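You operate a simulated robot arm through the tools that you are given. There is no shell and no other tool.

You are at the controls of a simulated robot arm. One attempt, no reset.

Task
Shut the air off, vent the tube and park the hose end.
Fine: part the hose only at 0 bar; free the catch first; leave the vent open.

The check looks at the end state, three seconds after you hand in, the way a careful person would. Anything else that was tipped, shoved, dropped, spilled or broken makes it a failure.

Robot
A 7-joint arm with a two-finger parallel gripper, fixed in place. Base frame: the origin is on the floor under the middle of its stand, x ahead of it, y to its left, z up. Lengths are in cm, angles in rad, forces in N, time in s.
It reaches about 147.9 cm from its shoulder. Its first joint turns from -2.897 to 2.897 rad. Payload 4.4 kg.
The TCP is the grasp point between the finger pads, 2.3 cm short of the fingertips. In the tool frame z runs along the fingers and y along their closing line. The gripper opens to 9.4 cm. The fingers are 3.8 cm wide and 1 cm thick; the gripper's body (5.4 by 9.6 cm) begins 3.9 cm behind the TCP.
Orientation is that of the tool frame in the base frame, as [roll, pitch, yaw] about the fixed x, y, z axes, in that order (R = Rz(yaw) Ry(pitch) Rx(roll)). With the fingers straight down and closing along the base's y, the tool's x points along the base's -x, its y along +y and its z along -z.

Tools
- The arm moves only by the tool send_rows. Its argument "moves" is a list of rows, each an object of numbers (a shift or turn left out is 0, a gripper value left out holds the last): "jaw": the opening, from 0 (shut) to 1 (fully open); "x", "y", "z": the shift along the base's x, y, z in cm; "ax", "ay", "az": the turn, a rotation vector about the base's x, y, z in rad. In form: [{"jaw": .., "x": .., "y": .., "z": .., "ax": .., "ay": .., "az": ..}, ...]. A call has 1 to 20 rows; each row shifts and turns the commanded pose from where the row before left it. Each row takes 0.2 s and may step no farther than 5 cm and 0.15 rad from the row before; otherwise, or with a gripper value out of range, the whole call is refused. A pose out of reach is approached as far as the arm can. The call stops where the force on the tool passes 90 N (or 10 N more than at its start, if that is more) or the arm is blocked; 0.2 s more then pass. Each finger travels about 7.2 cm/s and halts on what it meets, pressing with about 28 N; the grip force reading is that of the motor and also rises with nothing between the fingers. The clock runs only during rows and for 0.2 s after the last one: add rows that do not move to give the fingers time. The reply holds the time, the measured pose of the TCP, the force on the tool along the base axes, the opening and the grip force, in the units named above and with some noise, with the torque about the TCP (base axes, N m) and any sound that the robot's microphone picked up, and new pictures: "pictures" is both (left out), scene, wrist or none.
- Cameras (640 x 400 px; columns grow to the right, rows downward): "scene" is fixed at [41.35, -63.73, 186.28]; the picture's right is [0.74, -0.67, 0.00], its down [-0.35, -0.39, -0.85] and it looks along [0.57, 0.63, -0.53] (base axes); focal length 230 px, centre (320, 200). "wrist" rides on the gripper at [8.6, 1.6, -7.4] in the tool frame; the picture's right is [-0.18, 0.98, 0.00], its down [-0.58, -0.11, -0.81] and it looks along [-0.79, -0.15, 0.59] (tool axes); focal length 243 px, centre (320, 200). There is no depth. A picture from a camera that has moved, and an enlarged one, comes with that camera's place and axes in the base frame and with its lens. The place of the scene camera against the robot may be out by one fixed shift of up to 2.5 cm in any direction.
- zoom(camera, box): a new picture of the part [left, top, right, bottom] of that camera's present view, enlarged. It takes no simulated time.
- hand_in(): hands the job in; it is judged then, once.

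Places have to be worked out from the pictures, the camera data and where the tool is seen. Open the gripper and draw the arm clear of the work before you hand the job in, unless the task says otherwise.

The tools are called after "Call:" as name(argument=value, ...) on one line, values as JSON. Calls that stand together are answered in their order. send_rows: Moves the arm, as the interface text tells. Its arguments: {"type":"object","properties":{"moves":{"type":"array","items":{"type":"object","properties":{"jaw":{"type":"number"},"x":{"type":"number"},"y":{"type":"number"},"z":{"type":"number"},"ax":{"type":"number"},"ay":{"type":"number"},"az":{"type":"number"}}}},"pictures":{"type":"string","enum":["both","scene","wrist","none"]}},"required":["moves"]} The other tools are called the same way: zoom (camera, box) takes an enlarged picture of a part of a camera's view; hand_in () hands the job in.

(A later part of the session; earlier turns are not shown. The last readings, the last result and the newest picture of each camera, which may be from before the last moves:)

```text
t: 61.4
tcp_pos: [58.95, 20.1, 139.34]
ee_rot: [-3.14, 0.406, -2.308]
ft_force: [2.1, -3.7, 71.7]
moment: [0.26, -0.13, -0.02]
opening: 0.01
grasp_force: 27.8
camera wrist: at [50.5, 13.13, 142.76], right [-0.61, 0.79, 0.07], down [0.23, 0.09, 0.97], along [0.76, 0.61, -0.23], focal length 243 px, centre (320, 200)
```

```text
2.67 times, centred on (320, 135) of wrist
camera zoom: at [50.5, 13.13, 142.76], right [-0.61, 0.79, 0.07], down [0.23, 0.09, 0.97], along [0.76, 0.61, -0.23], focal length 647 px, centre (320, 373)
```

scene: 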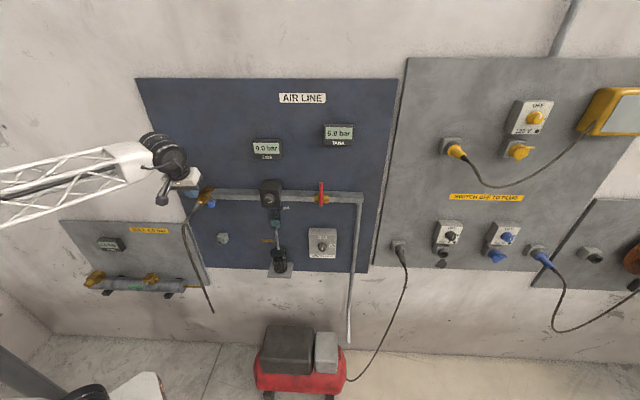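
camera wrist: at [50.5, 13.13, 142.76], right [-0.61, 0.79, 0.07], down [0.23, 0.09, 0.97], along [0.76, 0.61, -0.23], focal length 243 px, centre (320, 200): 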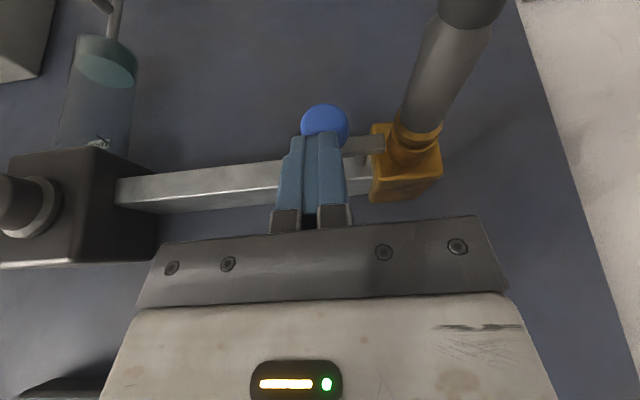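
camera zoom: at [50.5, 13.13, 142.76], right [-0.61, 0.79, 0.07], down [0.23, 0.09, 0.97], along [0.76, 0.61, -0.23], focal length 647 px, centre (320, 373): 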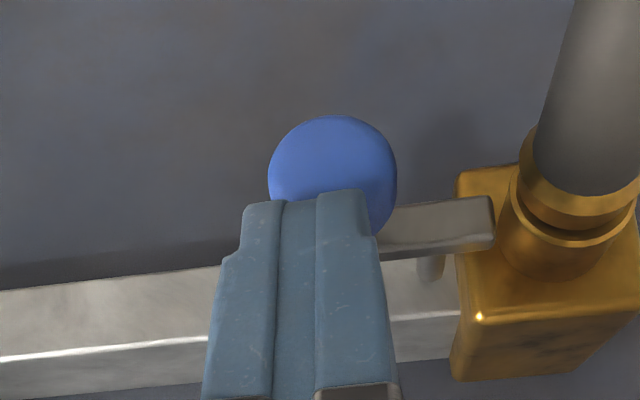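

72 N and no movement, so the latch doesn't go down and must swing up. I'll lift off, back away and move right, opening the jaw and tilting the fingers closer to horizontal so one finger can lift the knob from below without touching the hose.

Call:
send_rows(moves=[{"z": 1}, {"x": -2.35, "y": -2.59}, {"x": -2.35, "y": -2.59}, {"x": -2.35, "y": -2.59}, {"x": 3.557, "y": -3.22}, {"ax": 0.0988, "ay": -0.0895, "jaw": 1}, {"ax": 0.0988, "ay": -0.0895}, {"ax": 0.0988, "ay": -0.0895}, {"ax": 0.0988, "ay": -0.0895}, {"ax": 0.0988, "ay": -0.0895}, {"ax": 0.0988, "ay": -0.0895}], pictures="both")

```text
t: 63.8
tcp_pos: [55.67, 9.21, 139.9]
ee_rot: [3.139, 1.198, -2.308]
ft_force: [0.3, 0.2, 0.3]
moment: [-0.02, 0.02, 0.01]
opening: 9.39
grasp_force: 0.1
camera wrist: at [47.66, 2.75, 134.5], right [-0.68, 0.71, 0.17], down [-0.28, -0.47, 0.83], along [0.67, 0.52, 0.52], focal length 243 px, centre (320, 200)
```

scene: 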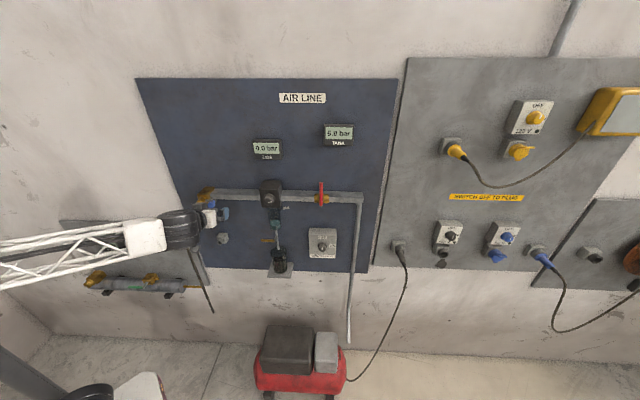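
wrist: 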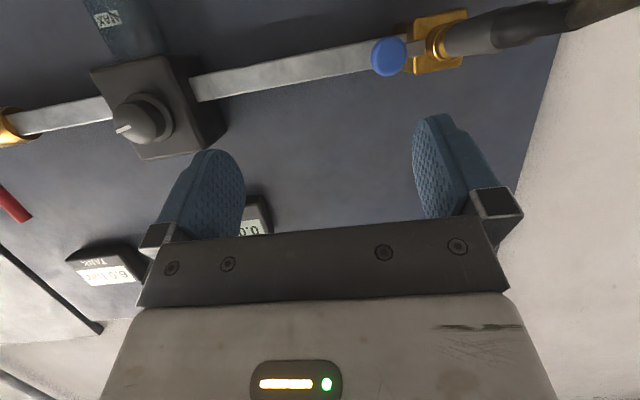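

The tilt works here: fingers are now nearly horizontal with the jaw open. I'll lower to z≈131.8 and move forward so the left finger is under the knob, with the body well right of the hose.

Call:
send_rows(moves=[{"z": -4}, {"z": -4.1}, {"x": 2.1, "y": 2.32}, {"x": 2.1, "y": 2.32}, {"x": 2.1, "y": 2.32}], pictures="both")

Call:
zoom(camera="wrist", box=[320, 0, 560, 150])

```text
t: 65.0
tcp_pos: [61.98, 16.01, 131.77]
ee_rot: [3.137, 1.198, -2.31]
ft_force: [0.0, 0.1, -0.2]
moment: [0.02, 0.0, 0.02]
opening: 9.42
grasp_force: 0.1
camera wrist: at [53.93, 9.67, 126.39], right [-0.68, 0.71, 0.17], down [-0.28, -0.47, 0.84], along [0.67, 0.52, 0.52], focal length 243 px, centre (320, 200)
```

scene: 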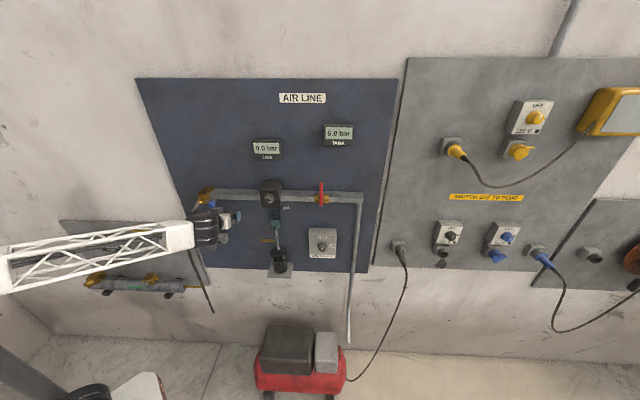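
wrist: 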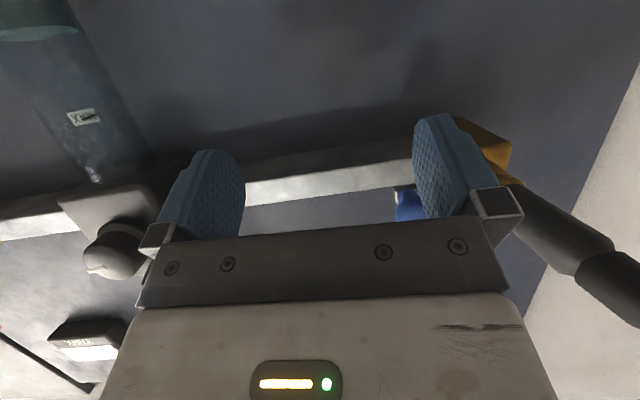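

```text
2.67 times, centred on (440, 75) of wrist
camera zoom: at [53.93, 9.67, 126.39], right [-0.68, 0.71, 0.17], down [-0.28, -0.47, 0.84], along [0.67, 0.52, 0.52], focal length 647 px, centre (0, 533)
```

zoom: 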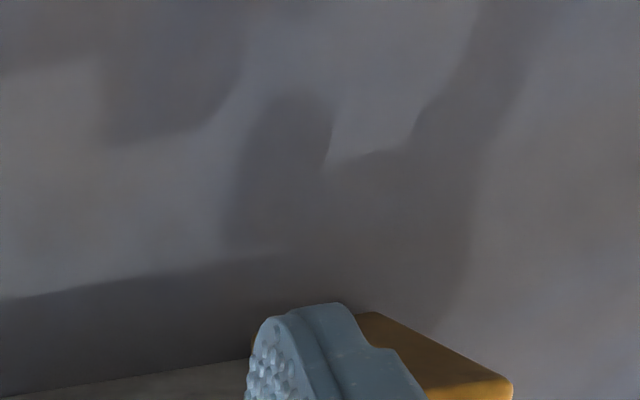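

The left finger is directly below the knob (it's partly visible above the finger). I'll raise in small steps.

Call:
send_rows(moves=[{"z": 0.5}, {"z": 0.5}, {"z": 0.4}, {"z": 0.4}, {"z": 0.4}], pictures="both")

Call:
zoom(camera="scene", box=[180, 180, 260, 240])

```text
t: 66.2
tcp_pos: [62.04, 16.0, 133.55]
ee_rot: [3.128, 1.192, -2.317]
ft_force: [-16.6, -16.5, -47.9]
moment: [-1.9, -1.59, 1.17]
opening: 9.4
grasp_force: 0.2
camera wrist: at [53.97, 9.65, 128.15], right [-0.68, 0.71, 0.18], down [-0.27, -0.47, 0.84], along [0.68, 0.52, 0.52], focal length 243 px, centre (320, 200)
```

scene: 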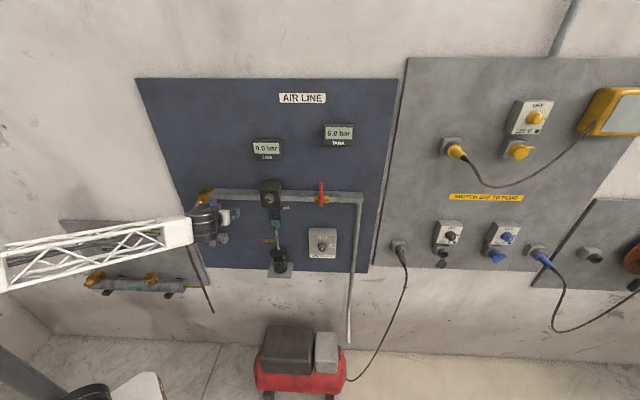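
wrist: 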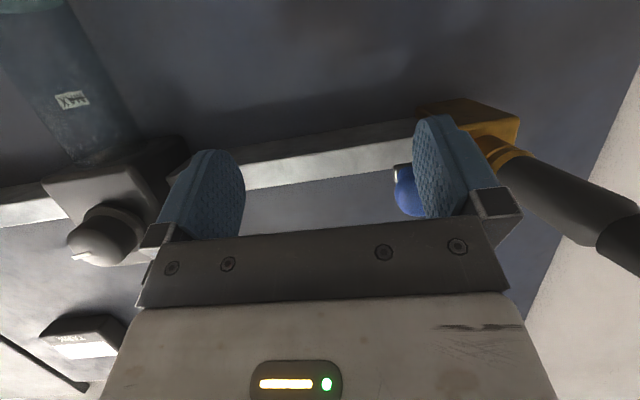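

```text
6.67 times, centred on (220, 210) of scene
camera zoom: at [41.35, -63.73, 186.28], right [0.74, -0.67, 0.0], down [-0.35, -0.39, -0.85], along [0.57, 0.63, -0.53], focal length 1531 px, centre (987, 133)
```

zoom: 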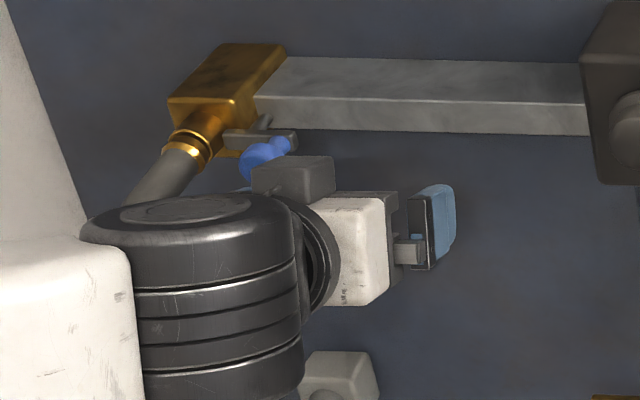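

I feel about 50 N through the left finger at the knob, and it hasn't visibly moved. I'll press slightly more while staying under the limit to see whether it yields.

Call:
send_rows(moves=[{"z": 0.15}, {"z": 0.15}], pictures="both")

Call:
zoom(camera="scene", box=[190, 180, 240, 212])

Call:
zoom(camera="wrist", box=[360, 100, 520, 220])

```text
t: 66.7
tcp_pos: [61.99, 16.03, 133.46]
ee_rot: [3.128, 1.189, -2.319]
ft_force: [-3.2, -3.2, -5.3]
moment: [-0.2, -0.19, 0.19]
opening: 9.4
grasp_force: 0.0
stopped in row 2: the force on the tool passed its limit at 94 N (the readings are from after the stop); the commanded pose is now the measured one
camera wrist: at [53.95, 9.65, 128.13], right [-0.68, 0.71, 0.18], down [-0.27, -0.47, 0.84], along [0.68, 0.53, 0.51], focal length 243 px, centre (320, 200)
```

scene: 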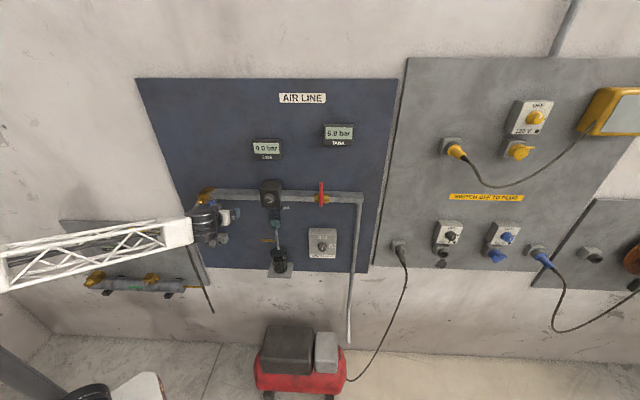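
wrist: 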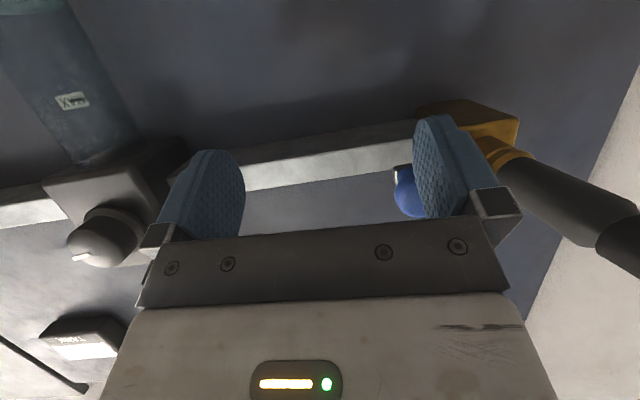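

```text
12.50 times, centred on (215, 196) of scene
camera zoom: at [41.35, -63.73, 186.28], right [0.74, -0.67, 0.0], down [-0.35, -0.39, -0.85], along [0.57, 0.63, -0.53], focal length 2871 px, centre (1632, 250)
```

zoom: 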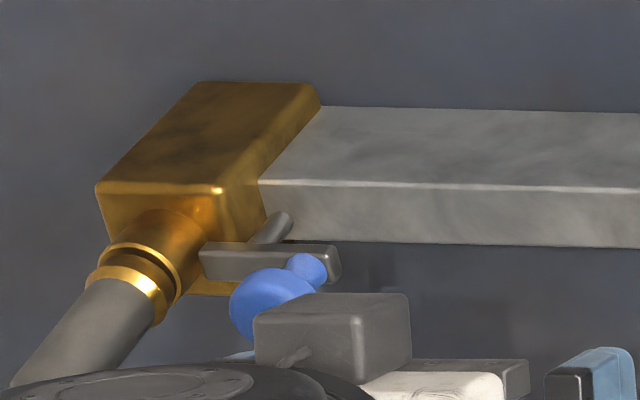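

```text
3.33 times, centred on (440, 160) of wrist
camera zoom: at [53.95, 9.65, 128.13], right [-0.68, 0.71, 0.18], down [-0.27, -0.47, 0.84], along [0.68, 0.53, 0.51], focal length 809 px, centre (-80, 333)
```

zoom: 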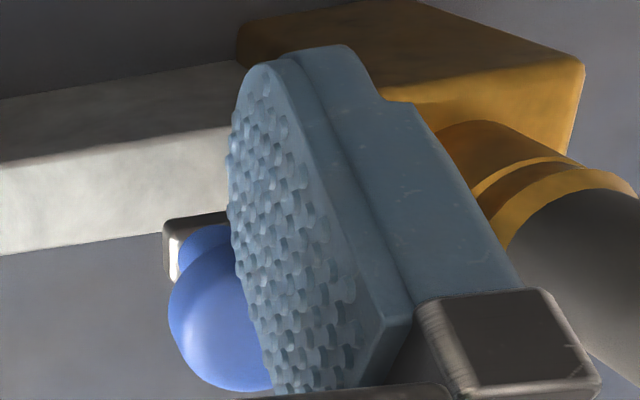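

Up is blocked as well (94 N), so the catch doesn't turn about its pin and must slide or pull. I'll ease off, back away and look at the bar and pin closely from below.

Call:
send_rows(moves=[{"z": -1}, {"x": -2.35, "y": -2.59}, {"x": -2.35, "y": -2.59, "z": -1}, {"x": -2.0, "y": 1.81, "z": -2}], pictures="wrist")

Call:
zoom(camera="wrist", box=[300, 20, 460, 120])

```text
t: 67.7
tcp_pos: [55.28, 12.66, 129.53]
ee_rot: [3.127, 1.19, -2.32]
ft_force: [0.4, 1.4, -0.3]
moment: [-0.05, -0.01, -0.04]
opening: 9.41
grasp_force: 0.0
camera wrist: at [47.21, 6.27, 124.24], right [-0.68, 0.71, 0.18], down [-0.27, -0.47, 0.84], along [0.68, 0.53, 0.51], focal length 243 px, centre (320, 200)
```

wrist: 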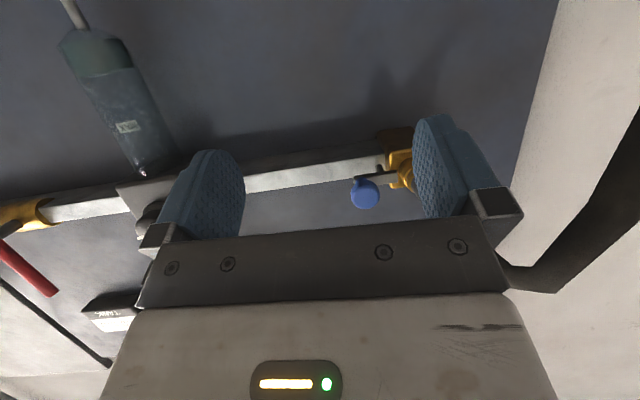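

```text
4.00 times, centred on (380, 70) of wrist
camera zoom: at [47.21, 6.27, 124.24], right [-0.68, 0.71, 0.18], down [-0.27, -0.47, 0.84], along [0.68, 0.53, 0.51], focal length 970 px, centre (80, 720)
```

zoom: 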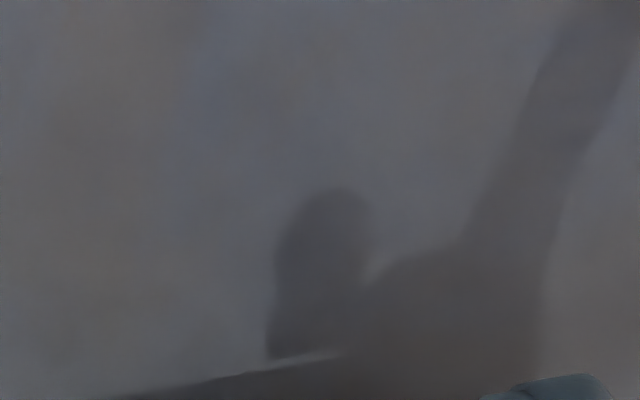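

The gripper is getting close to the hose on the left, so I won't go further that way. I'll zoom on the catch from this underside view.

Call:
zoom(camera="wrist", box=[320, 140, 440, 215])

Call:
zoom(camera="scene", box=[185, 180, 265, 240])

```text
5.33 times, centred on (380, 178) of wrist
camera zoom: at [47.21, 6.27, 124.24], right [-0.68, 0.71, 0.18], down [-0.27, -0.47, 0.84], along [0.68, 0.53, 0.51], focal length 1294 px, centre (0, 320)
```

zoom: 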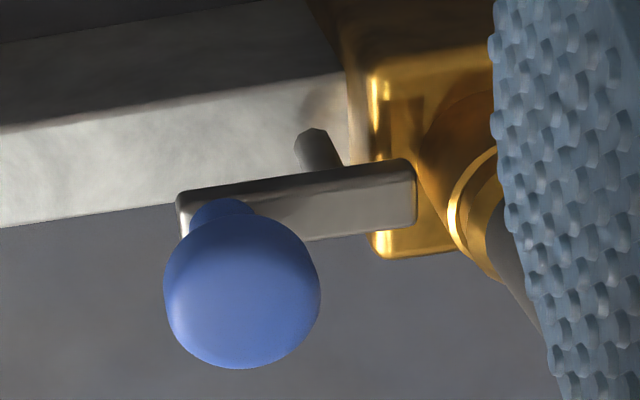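

```text
6.67 times, centred on (225, 210) of scene
camera zoom: at [41.35, -63.73, 186.28], right [0.74, -0.67, 0.0], down [-0.35, -0.39, -0.85], along [0.57, 0.63, -0.53], focal length 1531 px, centre (953, 133)
```

zoom: 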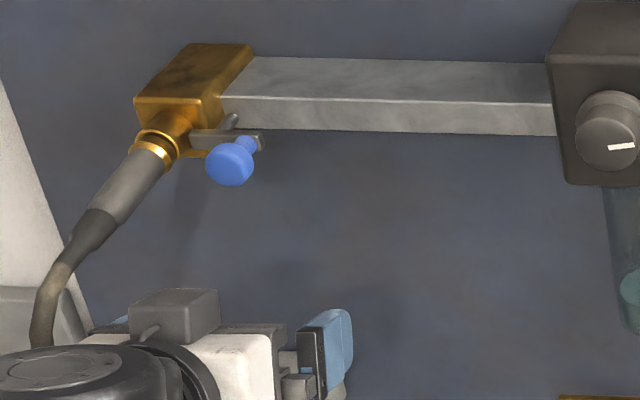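

The bar's end butts up against the coupling ring and its knob is at the far end, so I think it's a sliding bolt along the wall. I'll come back from above (tilt 0.4), with the jaw part open so I can grip the knob and pull it.

Call:
send_rows(moves=[{"x": 2.964, "y": -2.684}, {"x": -2.684, "y": -2.964}, {"z": 4.5}, {"z": 4.5}, {"z": 4.5}, {"z": 4.5}, {"ax": -0.0976, "ay": 0.0884, "jaw": 0.42}, {"ax": -0.0976, "ay": 0.0884}, {"ax": -0.0976, "ay": 0.0884}, {"ax": -0.0976, "ay": 0.0884}, {"ax": -0.0976, "ay": 0.0884}, {"ax": -0.0976, "ay": 0.0884}, {"x": -2.37, "y": 2.15}, {"x": -2.37, "y": 2.15}], pictures="both")

```text
t: 70.7
tcp_pos: [50.8, 11.47, 147.45]
ee_rot: [3.138, 0.4, -2.313]
ft_force: [0.4, -0.2, -0.7]
moment: [0.0, 0.04, -0.01]
opening: 3.95
grasp_force: 0.0
camera wrist: at [42.28, 4.47, 150.94], right [-0.61, 0.79, 0.08], down [0.23, 0.09, 0.97], along [0.76, 0.61, -0.24], focal length 243 px, centre (320, 200)
```

scene: 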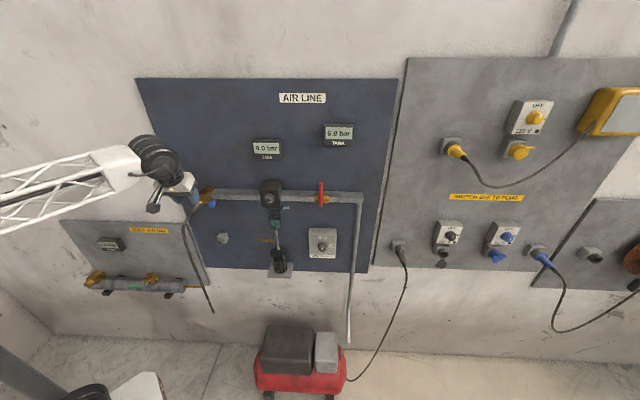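
wrist: 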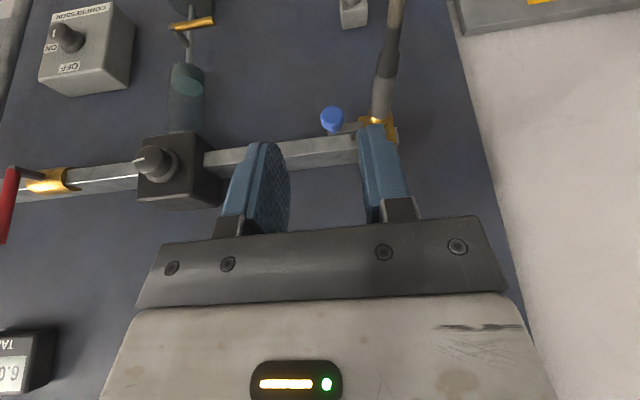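

The tool is tilted back and the jaw is 3.95 cm open, centred on the knob. I'll go forward and down to just above it.

Call:
send_rows(moves=[{"x": 2.66, "y": 2.89}, {"x": 2.66, "y": 2.89}, {"x": 2.66, "y": 2.89}, {"z": -3.2}, {"z": -3.0}], pictures="wrist")

Call:
zoom(camera="wrist", box=[200, 60, 440, 210])

```text
t: 71.9
tcp_pos: [58.67, 19.95, 141.29]
ee_rot: [3.139, 0.402, -2.311]
ft_force: [-0.4, -1.2, -0.1]
moment: [-0.03, -0.02, 0.01]
opening: 3.94
grasp_force: 0.0
camera wrist: at [50.2, 13.1, 144.73], right [-0.61, 0.79, 0.08], down [0.23, 0.09, 0.97], along [0.76, 0.61, -0.24], focal length 243 px, centre (320, 200)
```

wrist: 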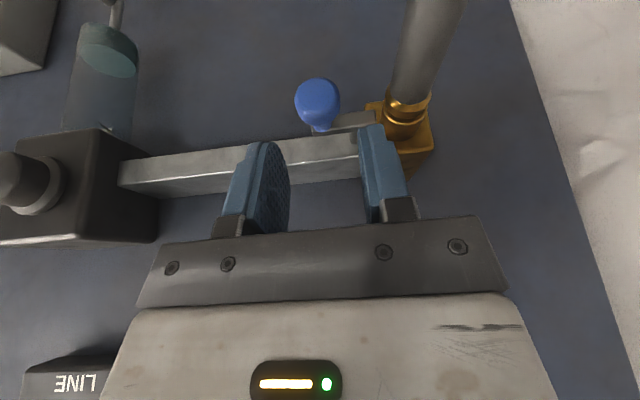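

```text
2.67 times, centred on (320, 135) of wrist
camera zoom: at [50.2, 13.1, 144.73], right [-0.61, 0.79, 0.08], down [0.23, 0.09, 0.97], along [0.76, 0.61, -0.24], focal length 647 px, centre (320, 373)
```

zoom: 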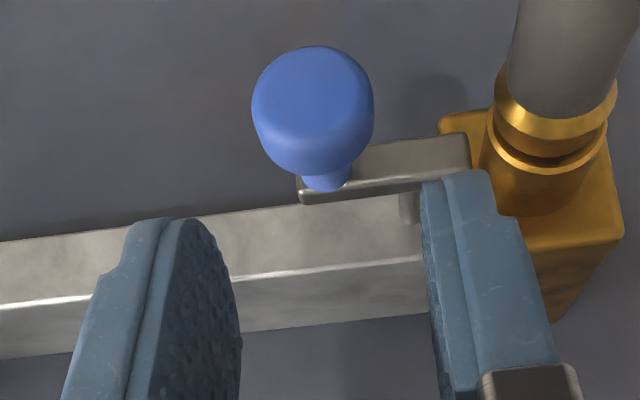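

The fingers straddle the knob's line, and the gap to the plug sleeve on the left is about 2.5 cm, so a finger fits. I'll lower to the knob's height.

Call:
send_rows(moves=[{"z": -1.5}, {"z": -1.5}, {"z": -1.0}, {"z": -1.0}], pictures="both")

Call:
zoom(camera="wrist", box=[200, 100, 440, 250])

```text
t: 72.9
tcp_pos: [58.9, 20.05, 136.32]
ee_rot: [3.136, 0.401, -2.311]
ft_force: [-0.5, -0.7, -0.9]
moment: [0.01, 0.0, 0.03]
opening: 3.92
grasp_force: 0.0
camera wrist: at [50.33, 13.04, 139.72], right [-0.61, 0.79, 0.08], down [0.23, 0.09, 0.97], along [0.76, 0.61, -0.24], focal length 243 px, centre (320, 200)
```

scene: 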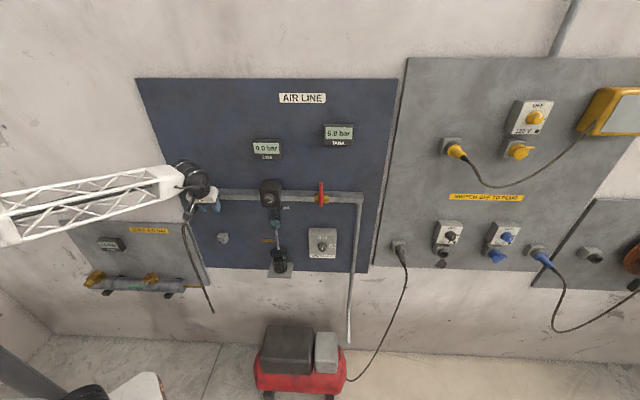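
wrist: 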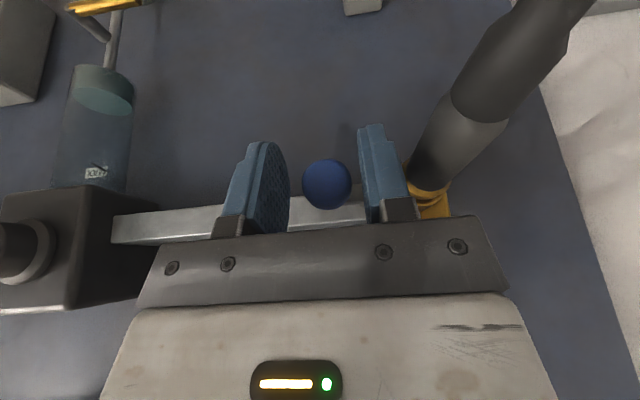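

```text
2.67 times, centred on (320, 175) of wrist
camera zoom: at [50.33, 13.04, 139.72], right [-0.61, 0.79, 0.08], down [0.23, 0.09, 0.97], along [0.76, 0.61, -0.24], focal length 647 px, centre (320, 267)
```

zoom: 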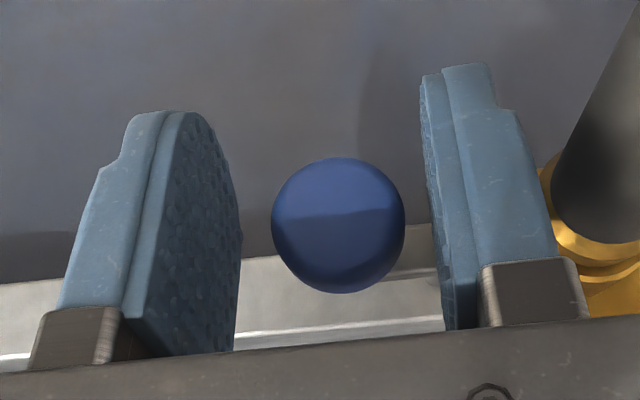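

The knob is centred between the pads. I'll close on it and then pull gently to the right.

Call:
send_rows(moves=[{"jaw": 0.15}, {"jaw": 0.15}, {"jaw": 0.15}], pictures="none")

Call:
send_rows(moves=[{"x": 0.222, "y": -0.201}, {"x": 0.222, "y": -0.201}, {"x": 0.222, "y": -0.201}], pictures="wrist")

```text
t: 73.7
tcp_pos: [58.82, 19.95, 136.4]
ee_rot: [3.137, 0.4, -2.31]
ft_force: [-1.9, -1.8, -2.2]
moment: [-0.04, 0.0, 0.05]
opening: 2.45
grasp_force: 45.1
```

```text
t: 74.5
tcp_pos: [59.4, 19.46, 136.24]
ee_rot: [3.137, 0.401, -2.311]
ft_force: [-14.2, -13.6, -5.9]
moment: [-0.24, 0.17, 0.09]
opening: 2.44
grasp_force: 44.9
camera wrist: at [50.93, 12.45, 139.73], right [-0.61, 0.79, 0.08], down [0.23, 0.09, 0.97], along [0.76, 0.61, -0.24], focal length 243 px, centre (320, 200)
```

wrist: 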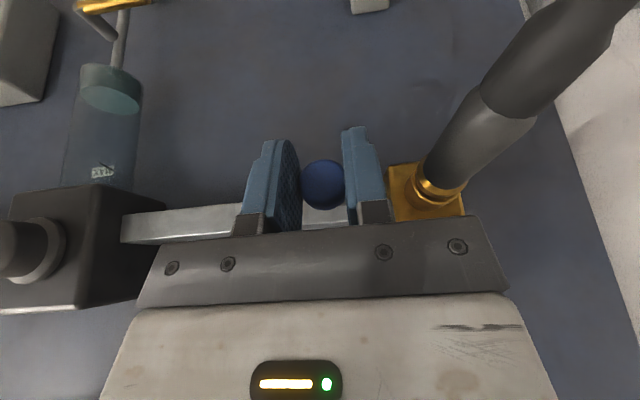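

The knob moved about 0.8 cm right with almost no force along the wall, so it is a sliding bolt. I'll check its position before pulling further.

Call:
zoom(camera="wrist", box=[220, 100, 480, 250])

Call:
zoom(camera="scene", box=[185, 175, 249, 215])

```text
2.46 times, centred on (350, 175) of wrist
camera zoom: at [50.93, 12.45, 139.73], right [-0.61, 0.79, 0.08], down [0.23, 0.09, 0.97], along [0.76, 0.61, -0.24], focal length 597 px, centre (246, 262)
```

zoom: 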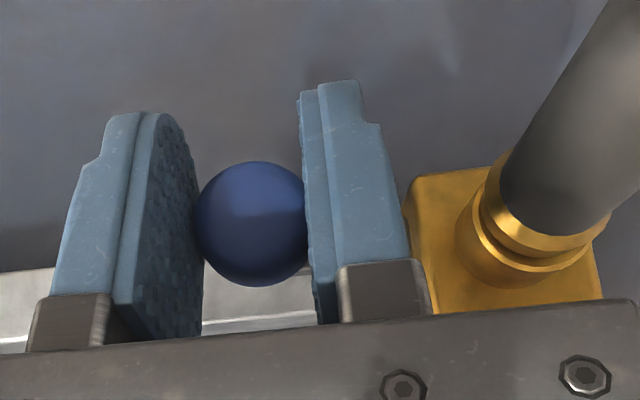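

```text
10.00 times, centred on (217, 195) of scene
camera zoom: at [41.35, -63.73, 186.28], right [0.74, -0.67, 0.0], down [-0.35, -0.39, -0.85], along [0.57, 0.63, -0.53], focal length 2297 px, centre (1350, 250)
```

zoom: 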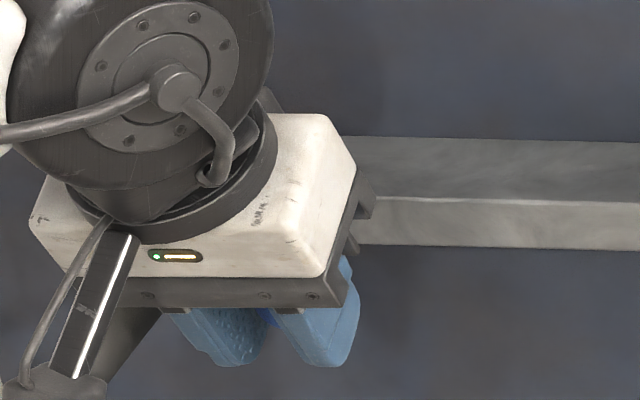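

The knob is following the gripper to the right. I'll keep pulling until it meets its stop.

Call:
send_rows(moves=[{"x": 0.222, "y": -0.201}, {"x": 0.222, "y": -0.201}, {"x": 0.222, "y": -0.201}], pictures="wrist")

Call:
zoom(camera="wrist", box=[220, 100, 480, 250])

```text
t: 75.3
tcp_pos: [60.09, 18.78, 136.22]
ee_rot: [3.137, 0.399, -2.31]
ft_force: [-22.3, -21.5, -9.6]
moment: [-0.27, 0.24, 0.1]
opening: 2.46
grasp_force: 45.2
camera wrist: at [51.59, 11.8, 139.73], right [-0.61, 0.79, 0.08], down [0.23, 0.09, 0.97], along [0.76, 0.61, -0.24], focal length 243 px, centre (320, 200)
```

wrist: 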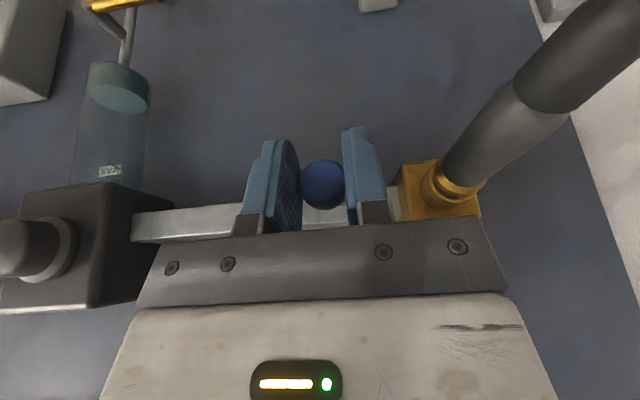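

```text
2.46 times, centred on (350, 175) of wrist
camera zoom: at [51.59, 11.8, 139.73], right [-0.61, 0.79, 0.08], down [0.23, 0.09, 0.97], along [0.76, 0.61, -0.24], focal length 597 px, centre (246, 262)
```

zoom: 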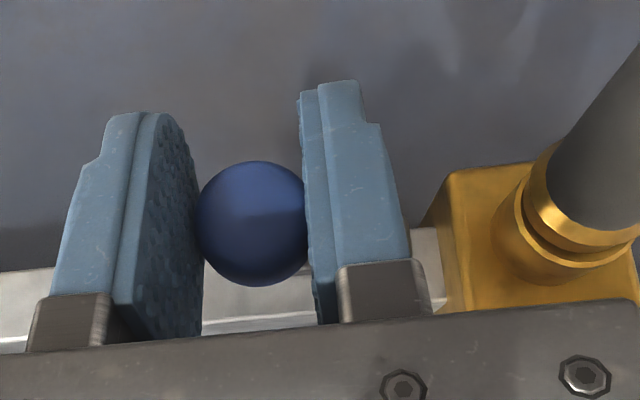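

It's still sliding freely along the wall, with a growing outward push (31 N), so my direction is slightly into the wall. I'll trim outward a touch and keep sliding right.

Call:
send_rows(moves=[{"x": 0.155, "y": -0.275}, {"x": 0.222, "y": -0.201}, {"x": 0.222, "y": -0.201}], pictures="wrist")

Call:
zoom(camera="wrist", box=[220, 100, 480, 250])

```text
t: 76.1
tcp_pos: [60.49, 18.27, 136.36]
ee_rot: [3.134, 0.399, -2.309]
ft_force: [-67.1, 38.9, -16.0]
moment: [-0.17, 0.24, 1.43]
opening: 2.47
grasp_force: 45.2
camera wrist: at [52.03, 11.36, 139.74], right [-0.61, 0.79, 0.08], down [0.23, 0.09, 0.97], along [0.75, 0.61, -0.24], focal length 243 px, centre (320, 200)
```

wrist: 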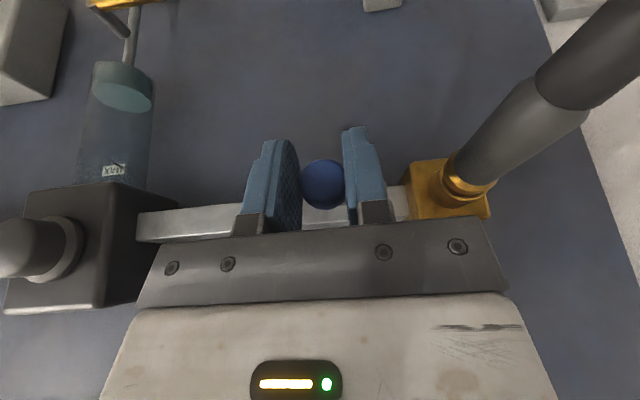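

```text
2.46 times, centred on (350, 175) of wrist
camera zoom: at [52.03, 11.36, 139.74], right [-0.61, 0.79, 0.08], down [0.23, 0.09, 0.97], along [0.75, 0.61, -0.24], focal length 597 px, centre (246, 262)
```

zoom: 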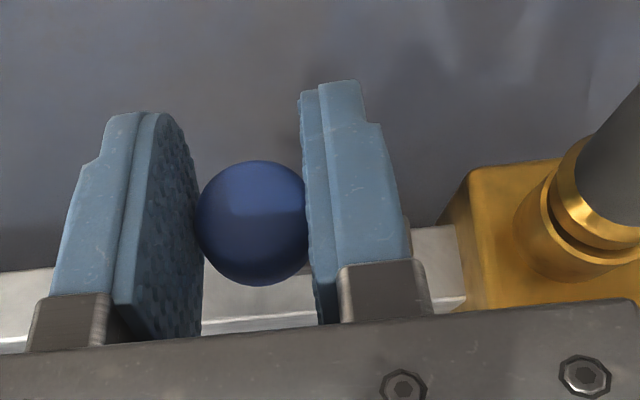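

The bolt has hit its end stop (76 N along the slide) after about 2.3 cm of travel, so the catch is free. I'll open the jaw, lift clear, and verify it stays open.

Call:
send_rows(moves=[{"jaw": 0.42}, {"jaw": 0.42}, {"jaw": 0.42}, {"z": 2}, {"z": 2}, {"z": 2}, {"z": 2}, {"x": -2.684, "y": -2.964}, {"x": -2.684, "y": -2.964}, {"x": -2.964, "y": 2.684}], pictures="both")

Call:
zoom(camera="wrist", box=[200, 50, 440, 200])

Call:
zoom(camera="scene", box=[185, 175, 249, 215])

```text
t: 78.3
tcp_pos: [52.28, 14.85, 144.2]
ee_rot: [3.136, 0.398, -2.309]
ft_force: [0.1, 1.1, -0.8]
moment: [0.01, -0.01, -0.01]
opening: 3.96
grasp_force: 0.1
camera wrist: at [43.81, 7.95, 147.66], right [-0.61, 0.79, 0.08], down [0.23, 0.09, 0.97], along [0.76, 0.61, -0.24], focal length 243 px, centre (320, 200)
```

scene: 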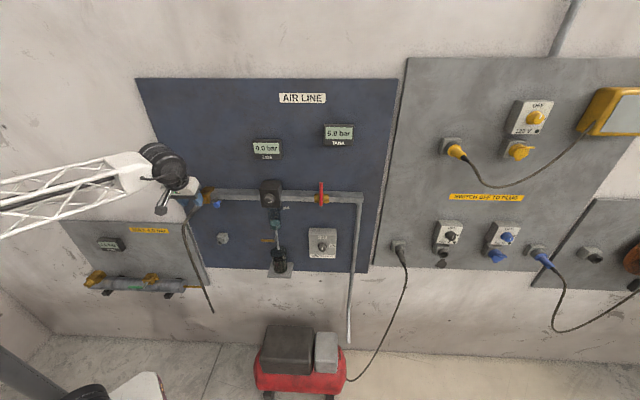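
wrist: 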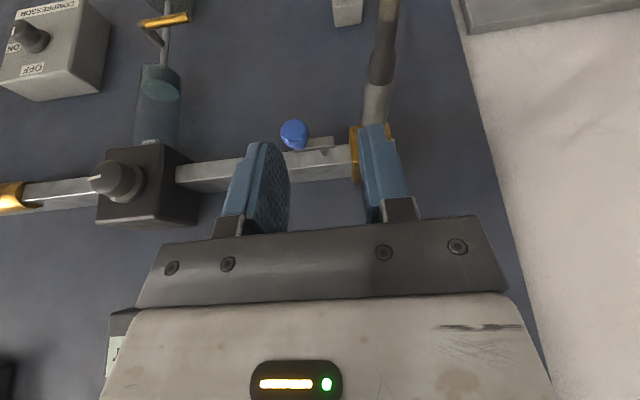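

```text
2.67 times, centred on (320, 125) of wrist
camera zoom: at [43.81, 7.95, 147.66], right [-0.61, 0.79, 0.08], down [0.23, 0.09, 0.97], along [0.76, 0.61, -0.24], focal length 647 px, centre (320, 400)
```

zoom: 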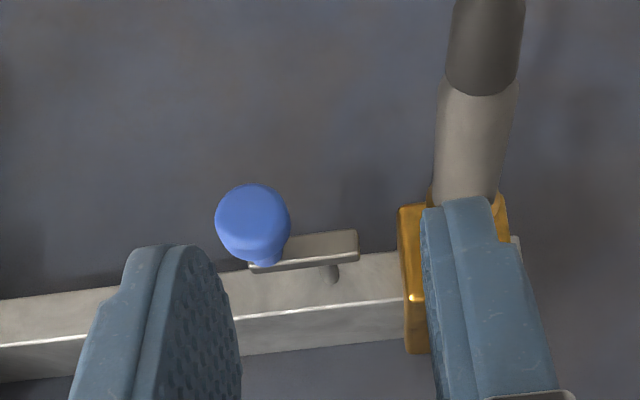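

```text
10.00 times, centred on (217, 195) of scene
camera zoom: at [41.35, -63.73, 186.28], right [0.74, -0.67, 0.0], down [-0.35, -0.39, -0.85], along [0.57, 0.63, -0.53], focal length 2297 px, centre (1350, 250)
```

zoom: 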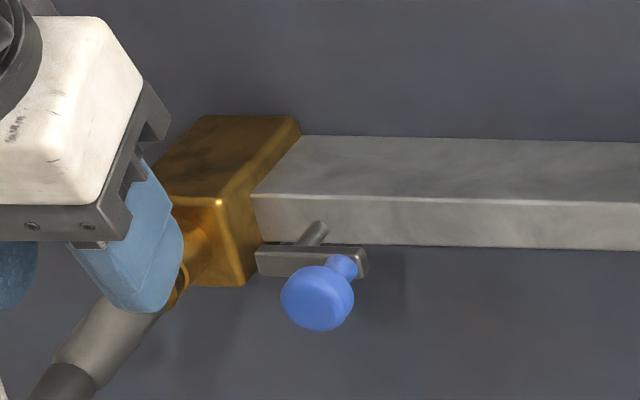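

The bolt stays open, well clear of the plug. Next I'll line up with the plug, whose axis I judge to be at u 24.6, z 135.7 with the sleeve from about v 53 to 57. I'll open the jaw wider, reduce the tilt slightly, and check alignment from above.

Call:
send_rows(moves=[{"x": -1.556, "y": 1.409, "jaw": 0.65}, {"x": -1.556, "y": 1.409}, {"ax": -0.0741, "ay": 0.0671}, {"x": 2.0, "y": 2.2}], pictures="both")

Call:
zoom(camera="wrist", box=[200, 30, 440, 180])

```text
t: 79.3
tcp_pos: [51.08, 19.95, 144.33]
ee_rot: [3.138, 0.301, -2.31]
ft_force: [-0.2, -0.1, 0.7]
moment: [0.0, -0.04, 0.04]
opening: 6.11
grasp_force: 0.1
camera wrist: at [42.98, 13.26, 148.89], right [-0.61, 0.79, 0.06], down [0.3, 0.16, 0.94], along [0.74, 0.59, -0.33], focal length 243 px, centre (320, 200)
```

scene: 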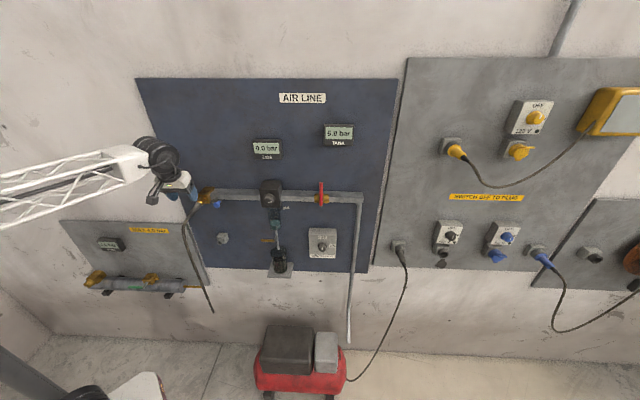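
wrist: 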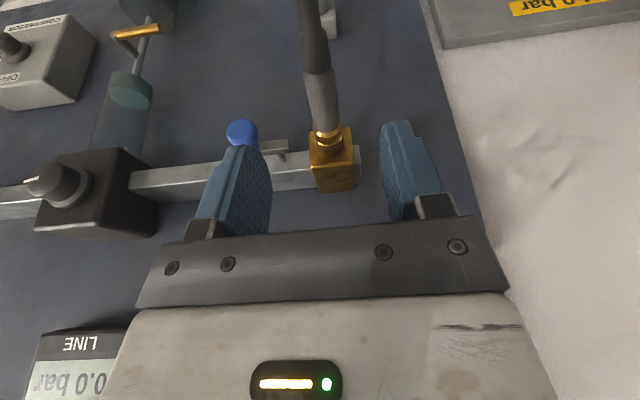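

```text
2.67 times, centred on (320, 105) of wrist
camera zoom: at [42.98, 13.26, 148.89], right [-0.61, 0.79, 0.06], down [0.3, 0.16, 0.94], along [0.74, 0.59, -0.33], focal length 647 px, centre (320, 453)
```

zoom: 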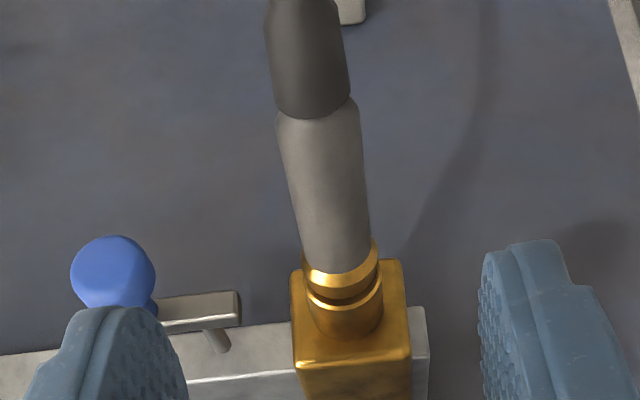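

Comparing the plug axis and the rail edge across views, the wall's true normal is at 45° (I'd been about 3° off), which also explains the side push on the bolt. In that frame the plug axis is at U≈22.0 and the park socket is directly below at U≈22.1. I'll trim the yaw, move over the sleeve and start descending.

Call:
send_rows(moves=[{"az": -0.046}, {"x": 1.62, "y": 1.62}, {"x": 1.62, "y": 1.62}, {"z": -2.5}, {"z": -2.5}], pictures="both")

Call:
zoom(camera="wrist", box=[200, 50, 440, 200])

```text
t: 80.5
tcp_pos: [54.37, 23.19, 139.12]
ee_rot: [3.139, 0.299, -2.358]
ft_force: [-0.2, 0.5, 0.0]
moment: [0.01, -0.01, 0.01]
opening: 6.08
grasp_force: 0.1
camera wrist: at [45.86, 16.86, 143.75], right [-0.57, 0.82, 0.06], down [0.3, 0.14, 0.94], along [0.76, 0.56, -0.33], focal length 243 px, centre (320, 200)
```

scene: 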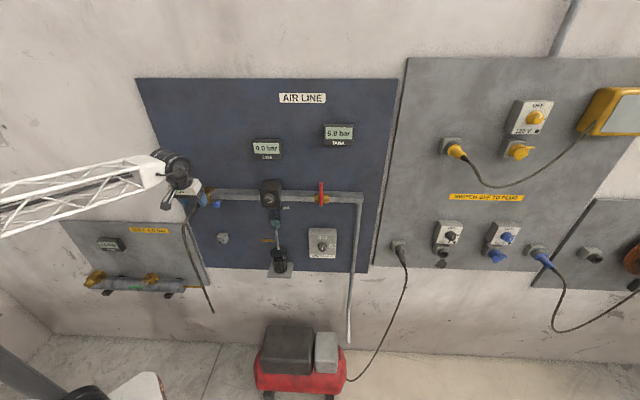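
wrist: 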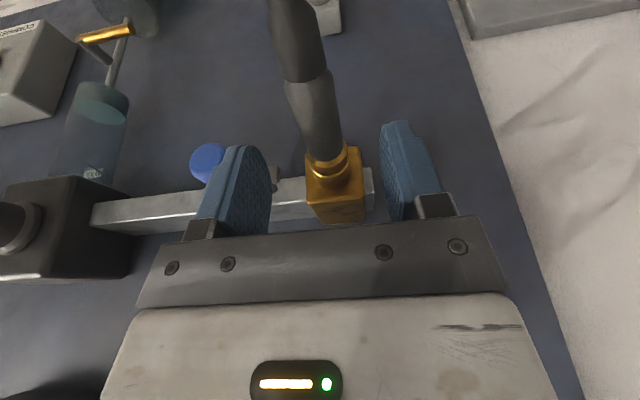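

```text
2.67 times, centred on (320, 125) of wrist
camera zoom: at [45.86, 16.86, 143.75], right [-0.57, 0.82, 0.06], down [0.3, 0.14, 0.94], along [0.76, 0.56, -0.33], focal length 647 px, centre (320, 400)
```

zoom: 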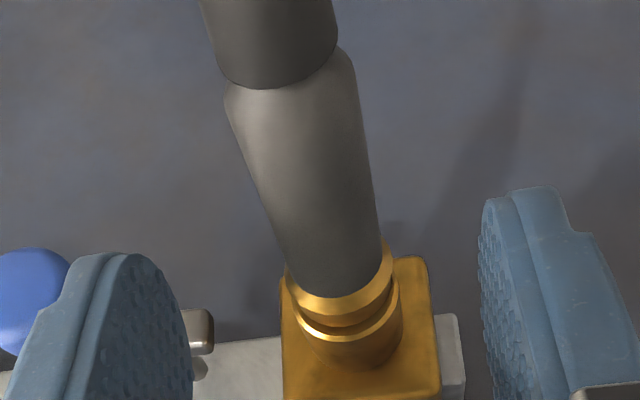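

Both jaws straddle the sleeve with clearance and the axis is centred (U 21.9 versus my 22.05). I'll descend to the axis height z≈136 and close on the sleeve.

Call:
send_rows(moves=[{"z": -1.5}, {"z": -1.6}, {}, {"jaw": 0.1}, {"jaw": 0.1}, {"jaw": 0.1}, {"jaw": 0.1}], pictures="both")

Call:
zoom(camera="wrist", box=[200, 50, 440, 200])

```text
t: 82.1
tcp_pos: [54.47, 23.19, 136.23]
ee_rot: [3.138, 0.3, -2.357]
ft_force: [-8.1, 6.9, 1.0]
moment: [0.05, 0.03, 0.41]
opening: 2.11
grasp_force: 28.0
camera wrist: at [45.92, 16.88, 140.7], right [-0.57, 0.82, 0.06], down [0.3, 0.14, 0.94], along [0.76, 0.56, -0.33], focal length 243 px, centre (320, 200)
```

scene: 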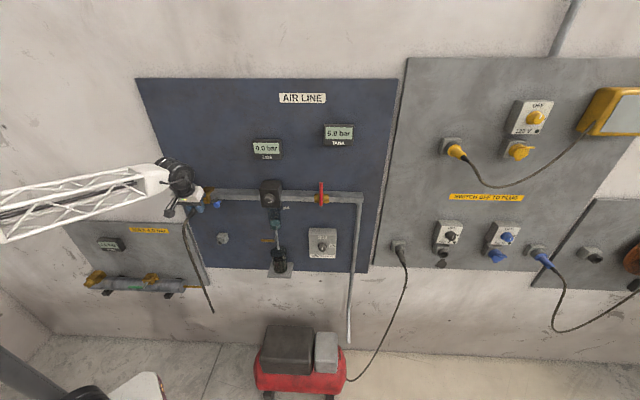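
wrist: 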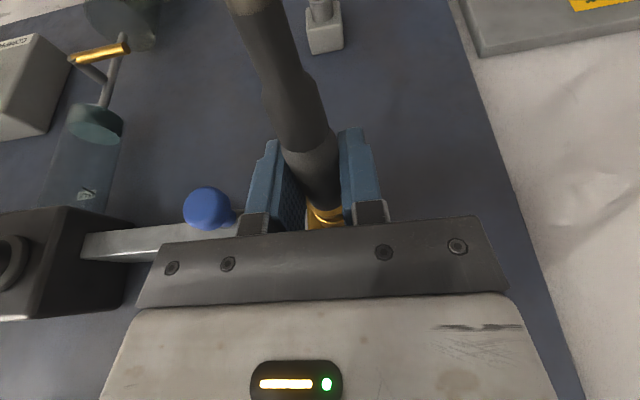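

```text
2.67 times, centred on (320, 125) of wrist
camera zoom: at [45.92, 16.88, 140.7], right [-0.57, 0.82, 0.06], down [0.3, 0.14, 0.94], along [0.76, 0.56, -0.33], focal length 647 px, centre (320, 400)
```

zoom: 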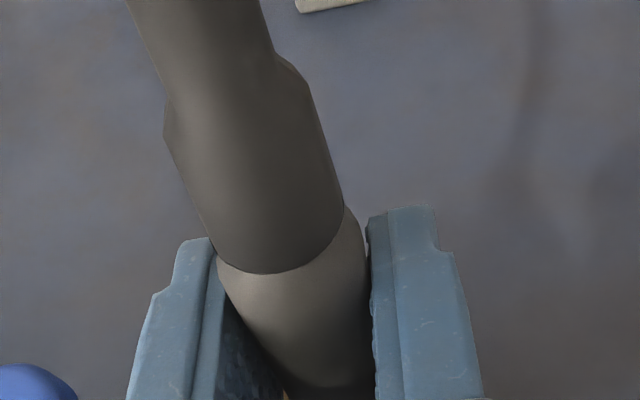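

The sleeve is gripped at 2.1 cm. Pressure is 0.0 bar and the catch is free, so I'll pull the plug straight out along the wall normal in small steps.

Call:
send_rows(moves=[{"x": -0.354, "y": -0.354}, {"x": -0.354, "y": -0.354}, {"x": -0.354, "y": -0.354}, {"x": -0.354, "y": -0.354}], pictures="both")

Call:
zoom(camera="scene", box=[175, 170, 255, 220])

```text
t: 83.1
tcp_pos: [53.23, 21.75, 136.22]
ee_rot: [3.137, 0.299, -2.358]
ft_force: [0.3, 0.1, 0.9]
moment: [0.03, -0.01, -0.02]
opening: 2.12
grasp_force: 27.6
camera wrist: at [44.58, 15.46, 140.7], right [-0.57, 0.82, 0.06], down [0.3, 0.14, 0.94], along [0.76, 0.55, -0.33], focal length 243 px, centre (320, 200)
```

scene: 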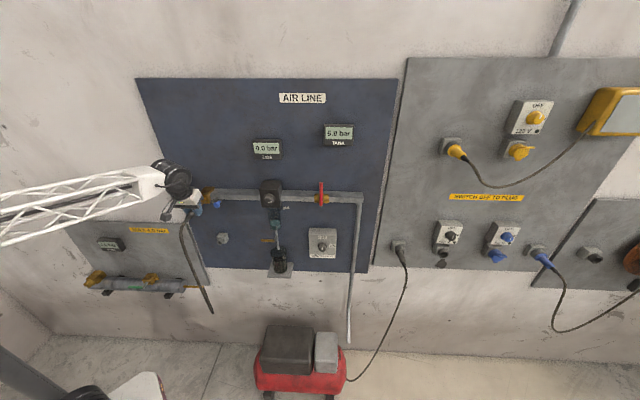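
wrist: 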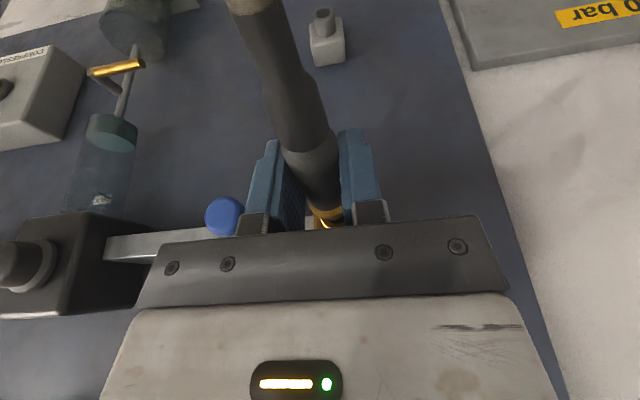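

```text
8.00 times, centred on (215, 195) of scene
camera zoom: at [41.35, -63.73, 186.28], right [0.74, -0.67, 0.0], down [-0.35, -0.39, -0.85], along [0.57, 0.63, -0.53], focal length 1837 px, centre (1160, 240)
```

zoom: 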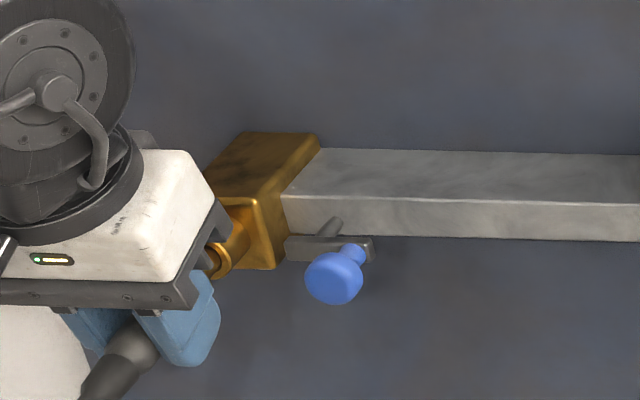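

It's coming out with no resistance. I'll pull it out further.

Call:
send_rows(moves=[{"x": -0.707, "y": -0.707}, {"x": -0.707, "y": -0.707}, {"x": -1.06, "y": -1.06}, {"x": -1.06, "y": -1.06}, {"x": -1.06, "y": -1.06}], pictures="both")

Call:
zoom(camera="scene", box=[155, 160, 255, 222])

Call:
zoom(camera="wrist", box=[200, 0, 440, 240])

```text
t: 84.3
tcp_pos: [48.52, 17.2, 136.09]
ee_rot: [3.138, 0.3, -2.358]
ft_force: [0.3, -0.2, -0.1]
moment: [0.01, 0.01, -0.03]
opening: 2.15
grasp_force: 28.0
camera wrist: at [39.99, 10.91, 140.67], right [-0.57, 0.82, 0.06], down [0.3, 0.15, 0.94], along [0.76, 0.56, -0.33], focal length 243 px, centre (320, 200)
```

scene: 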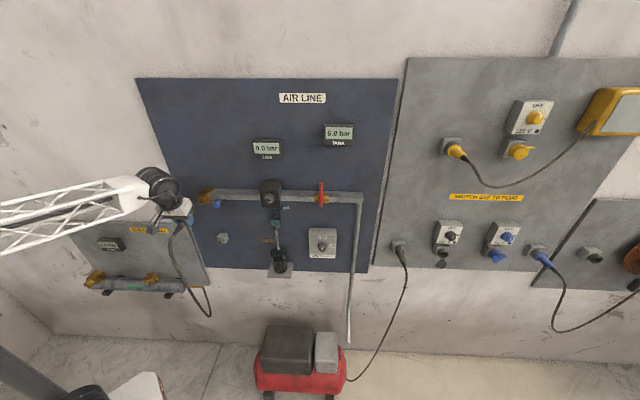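
wrist: 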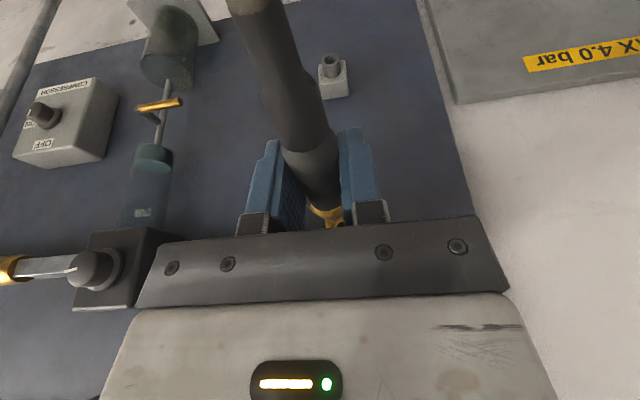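

```text
6.40 times, centred on (205, 191) of scene
camera zoom: at [41.35, -63.73, 186.28], right [0.74, -0.67, 0.0], down [-0.35, -0.39, -0.85], along [0.57, 0.63, -0.53], focal length 1470 px, centre (1056, 258)
```

zoom: 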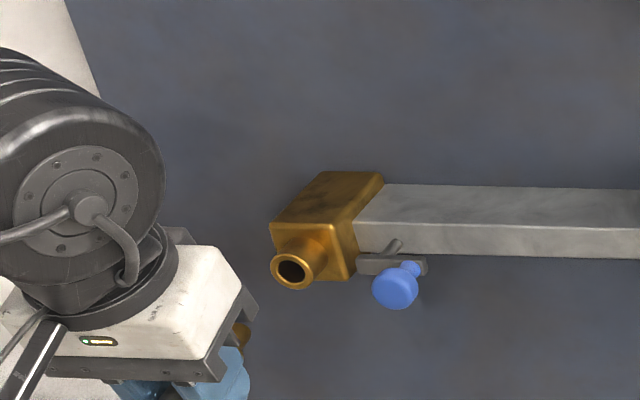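

```text
1.67 times, centred on (320, 120) of wrist
camera zoom: at [39.99, 10.91, 140.67], right [-0.57, 0.82, 0.06], down [0.3, 0.15, 0.94], along [0.76, 0.56, -0.33], focal length 404 px, centre (320, 333)
```

zoom: 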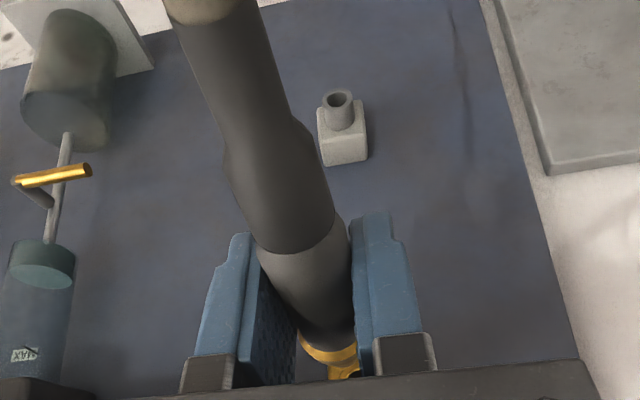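

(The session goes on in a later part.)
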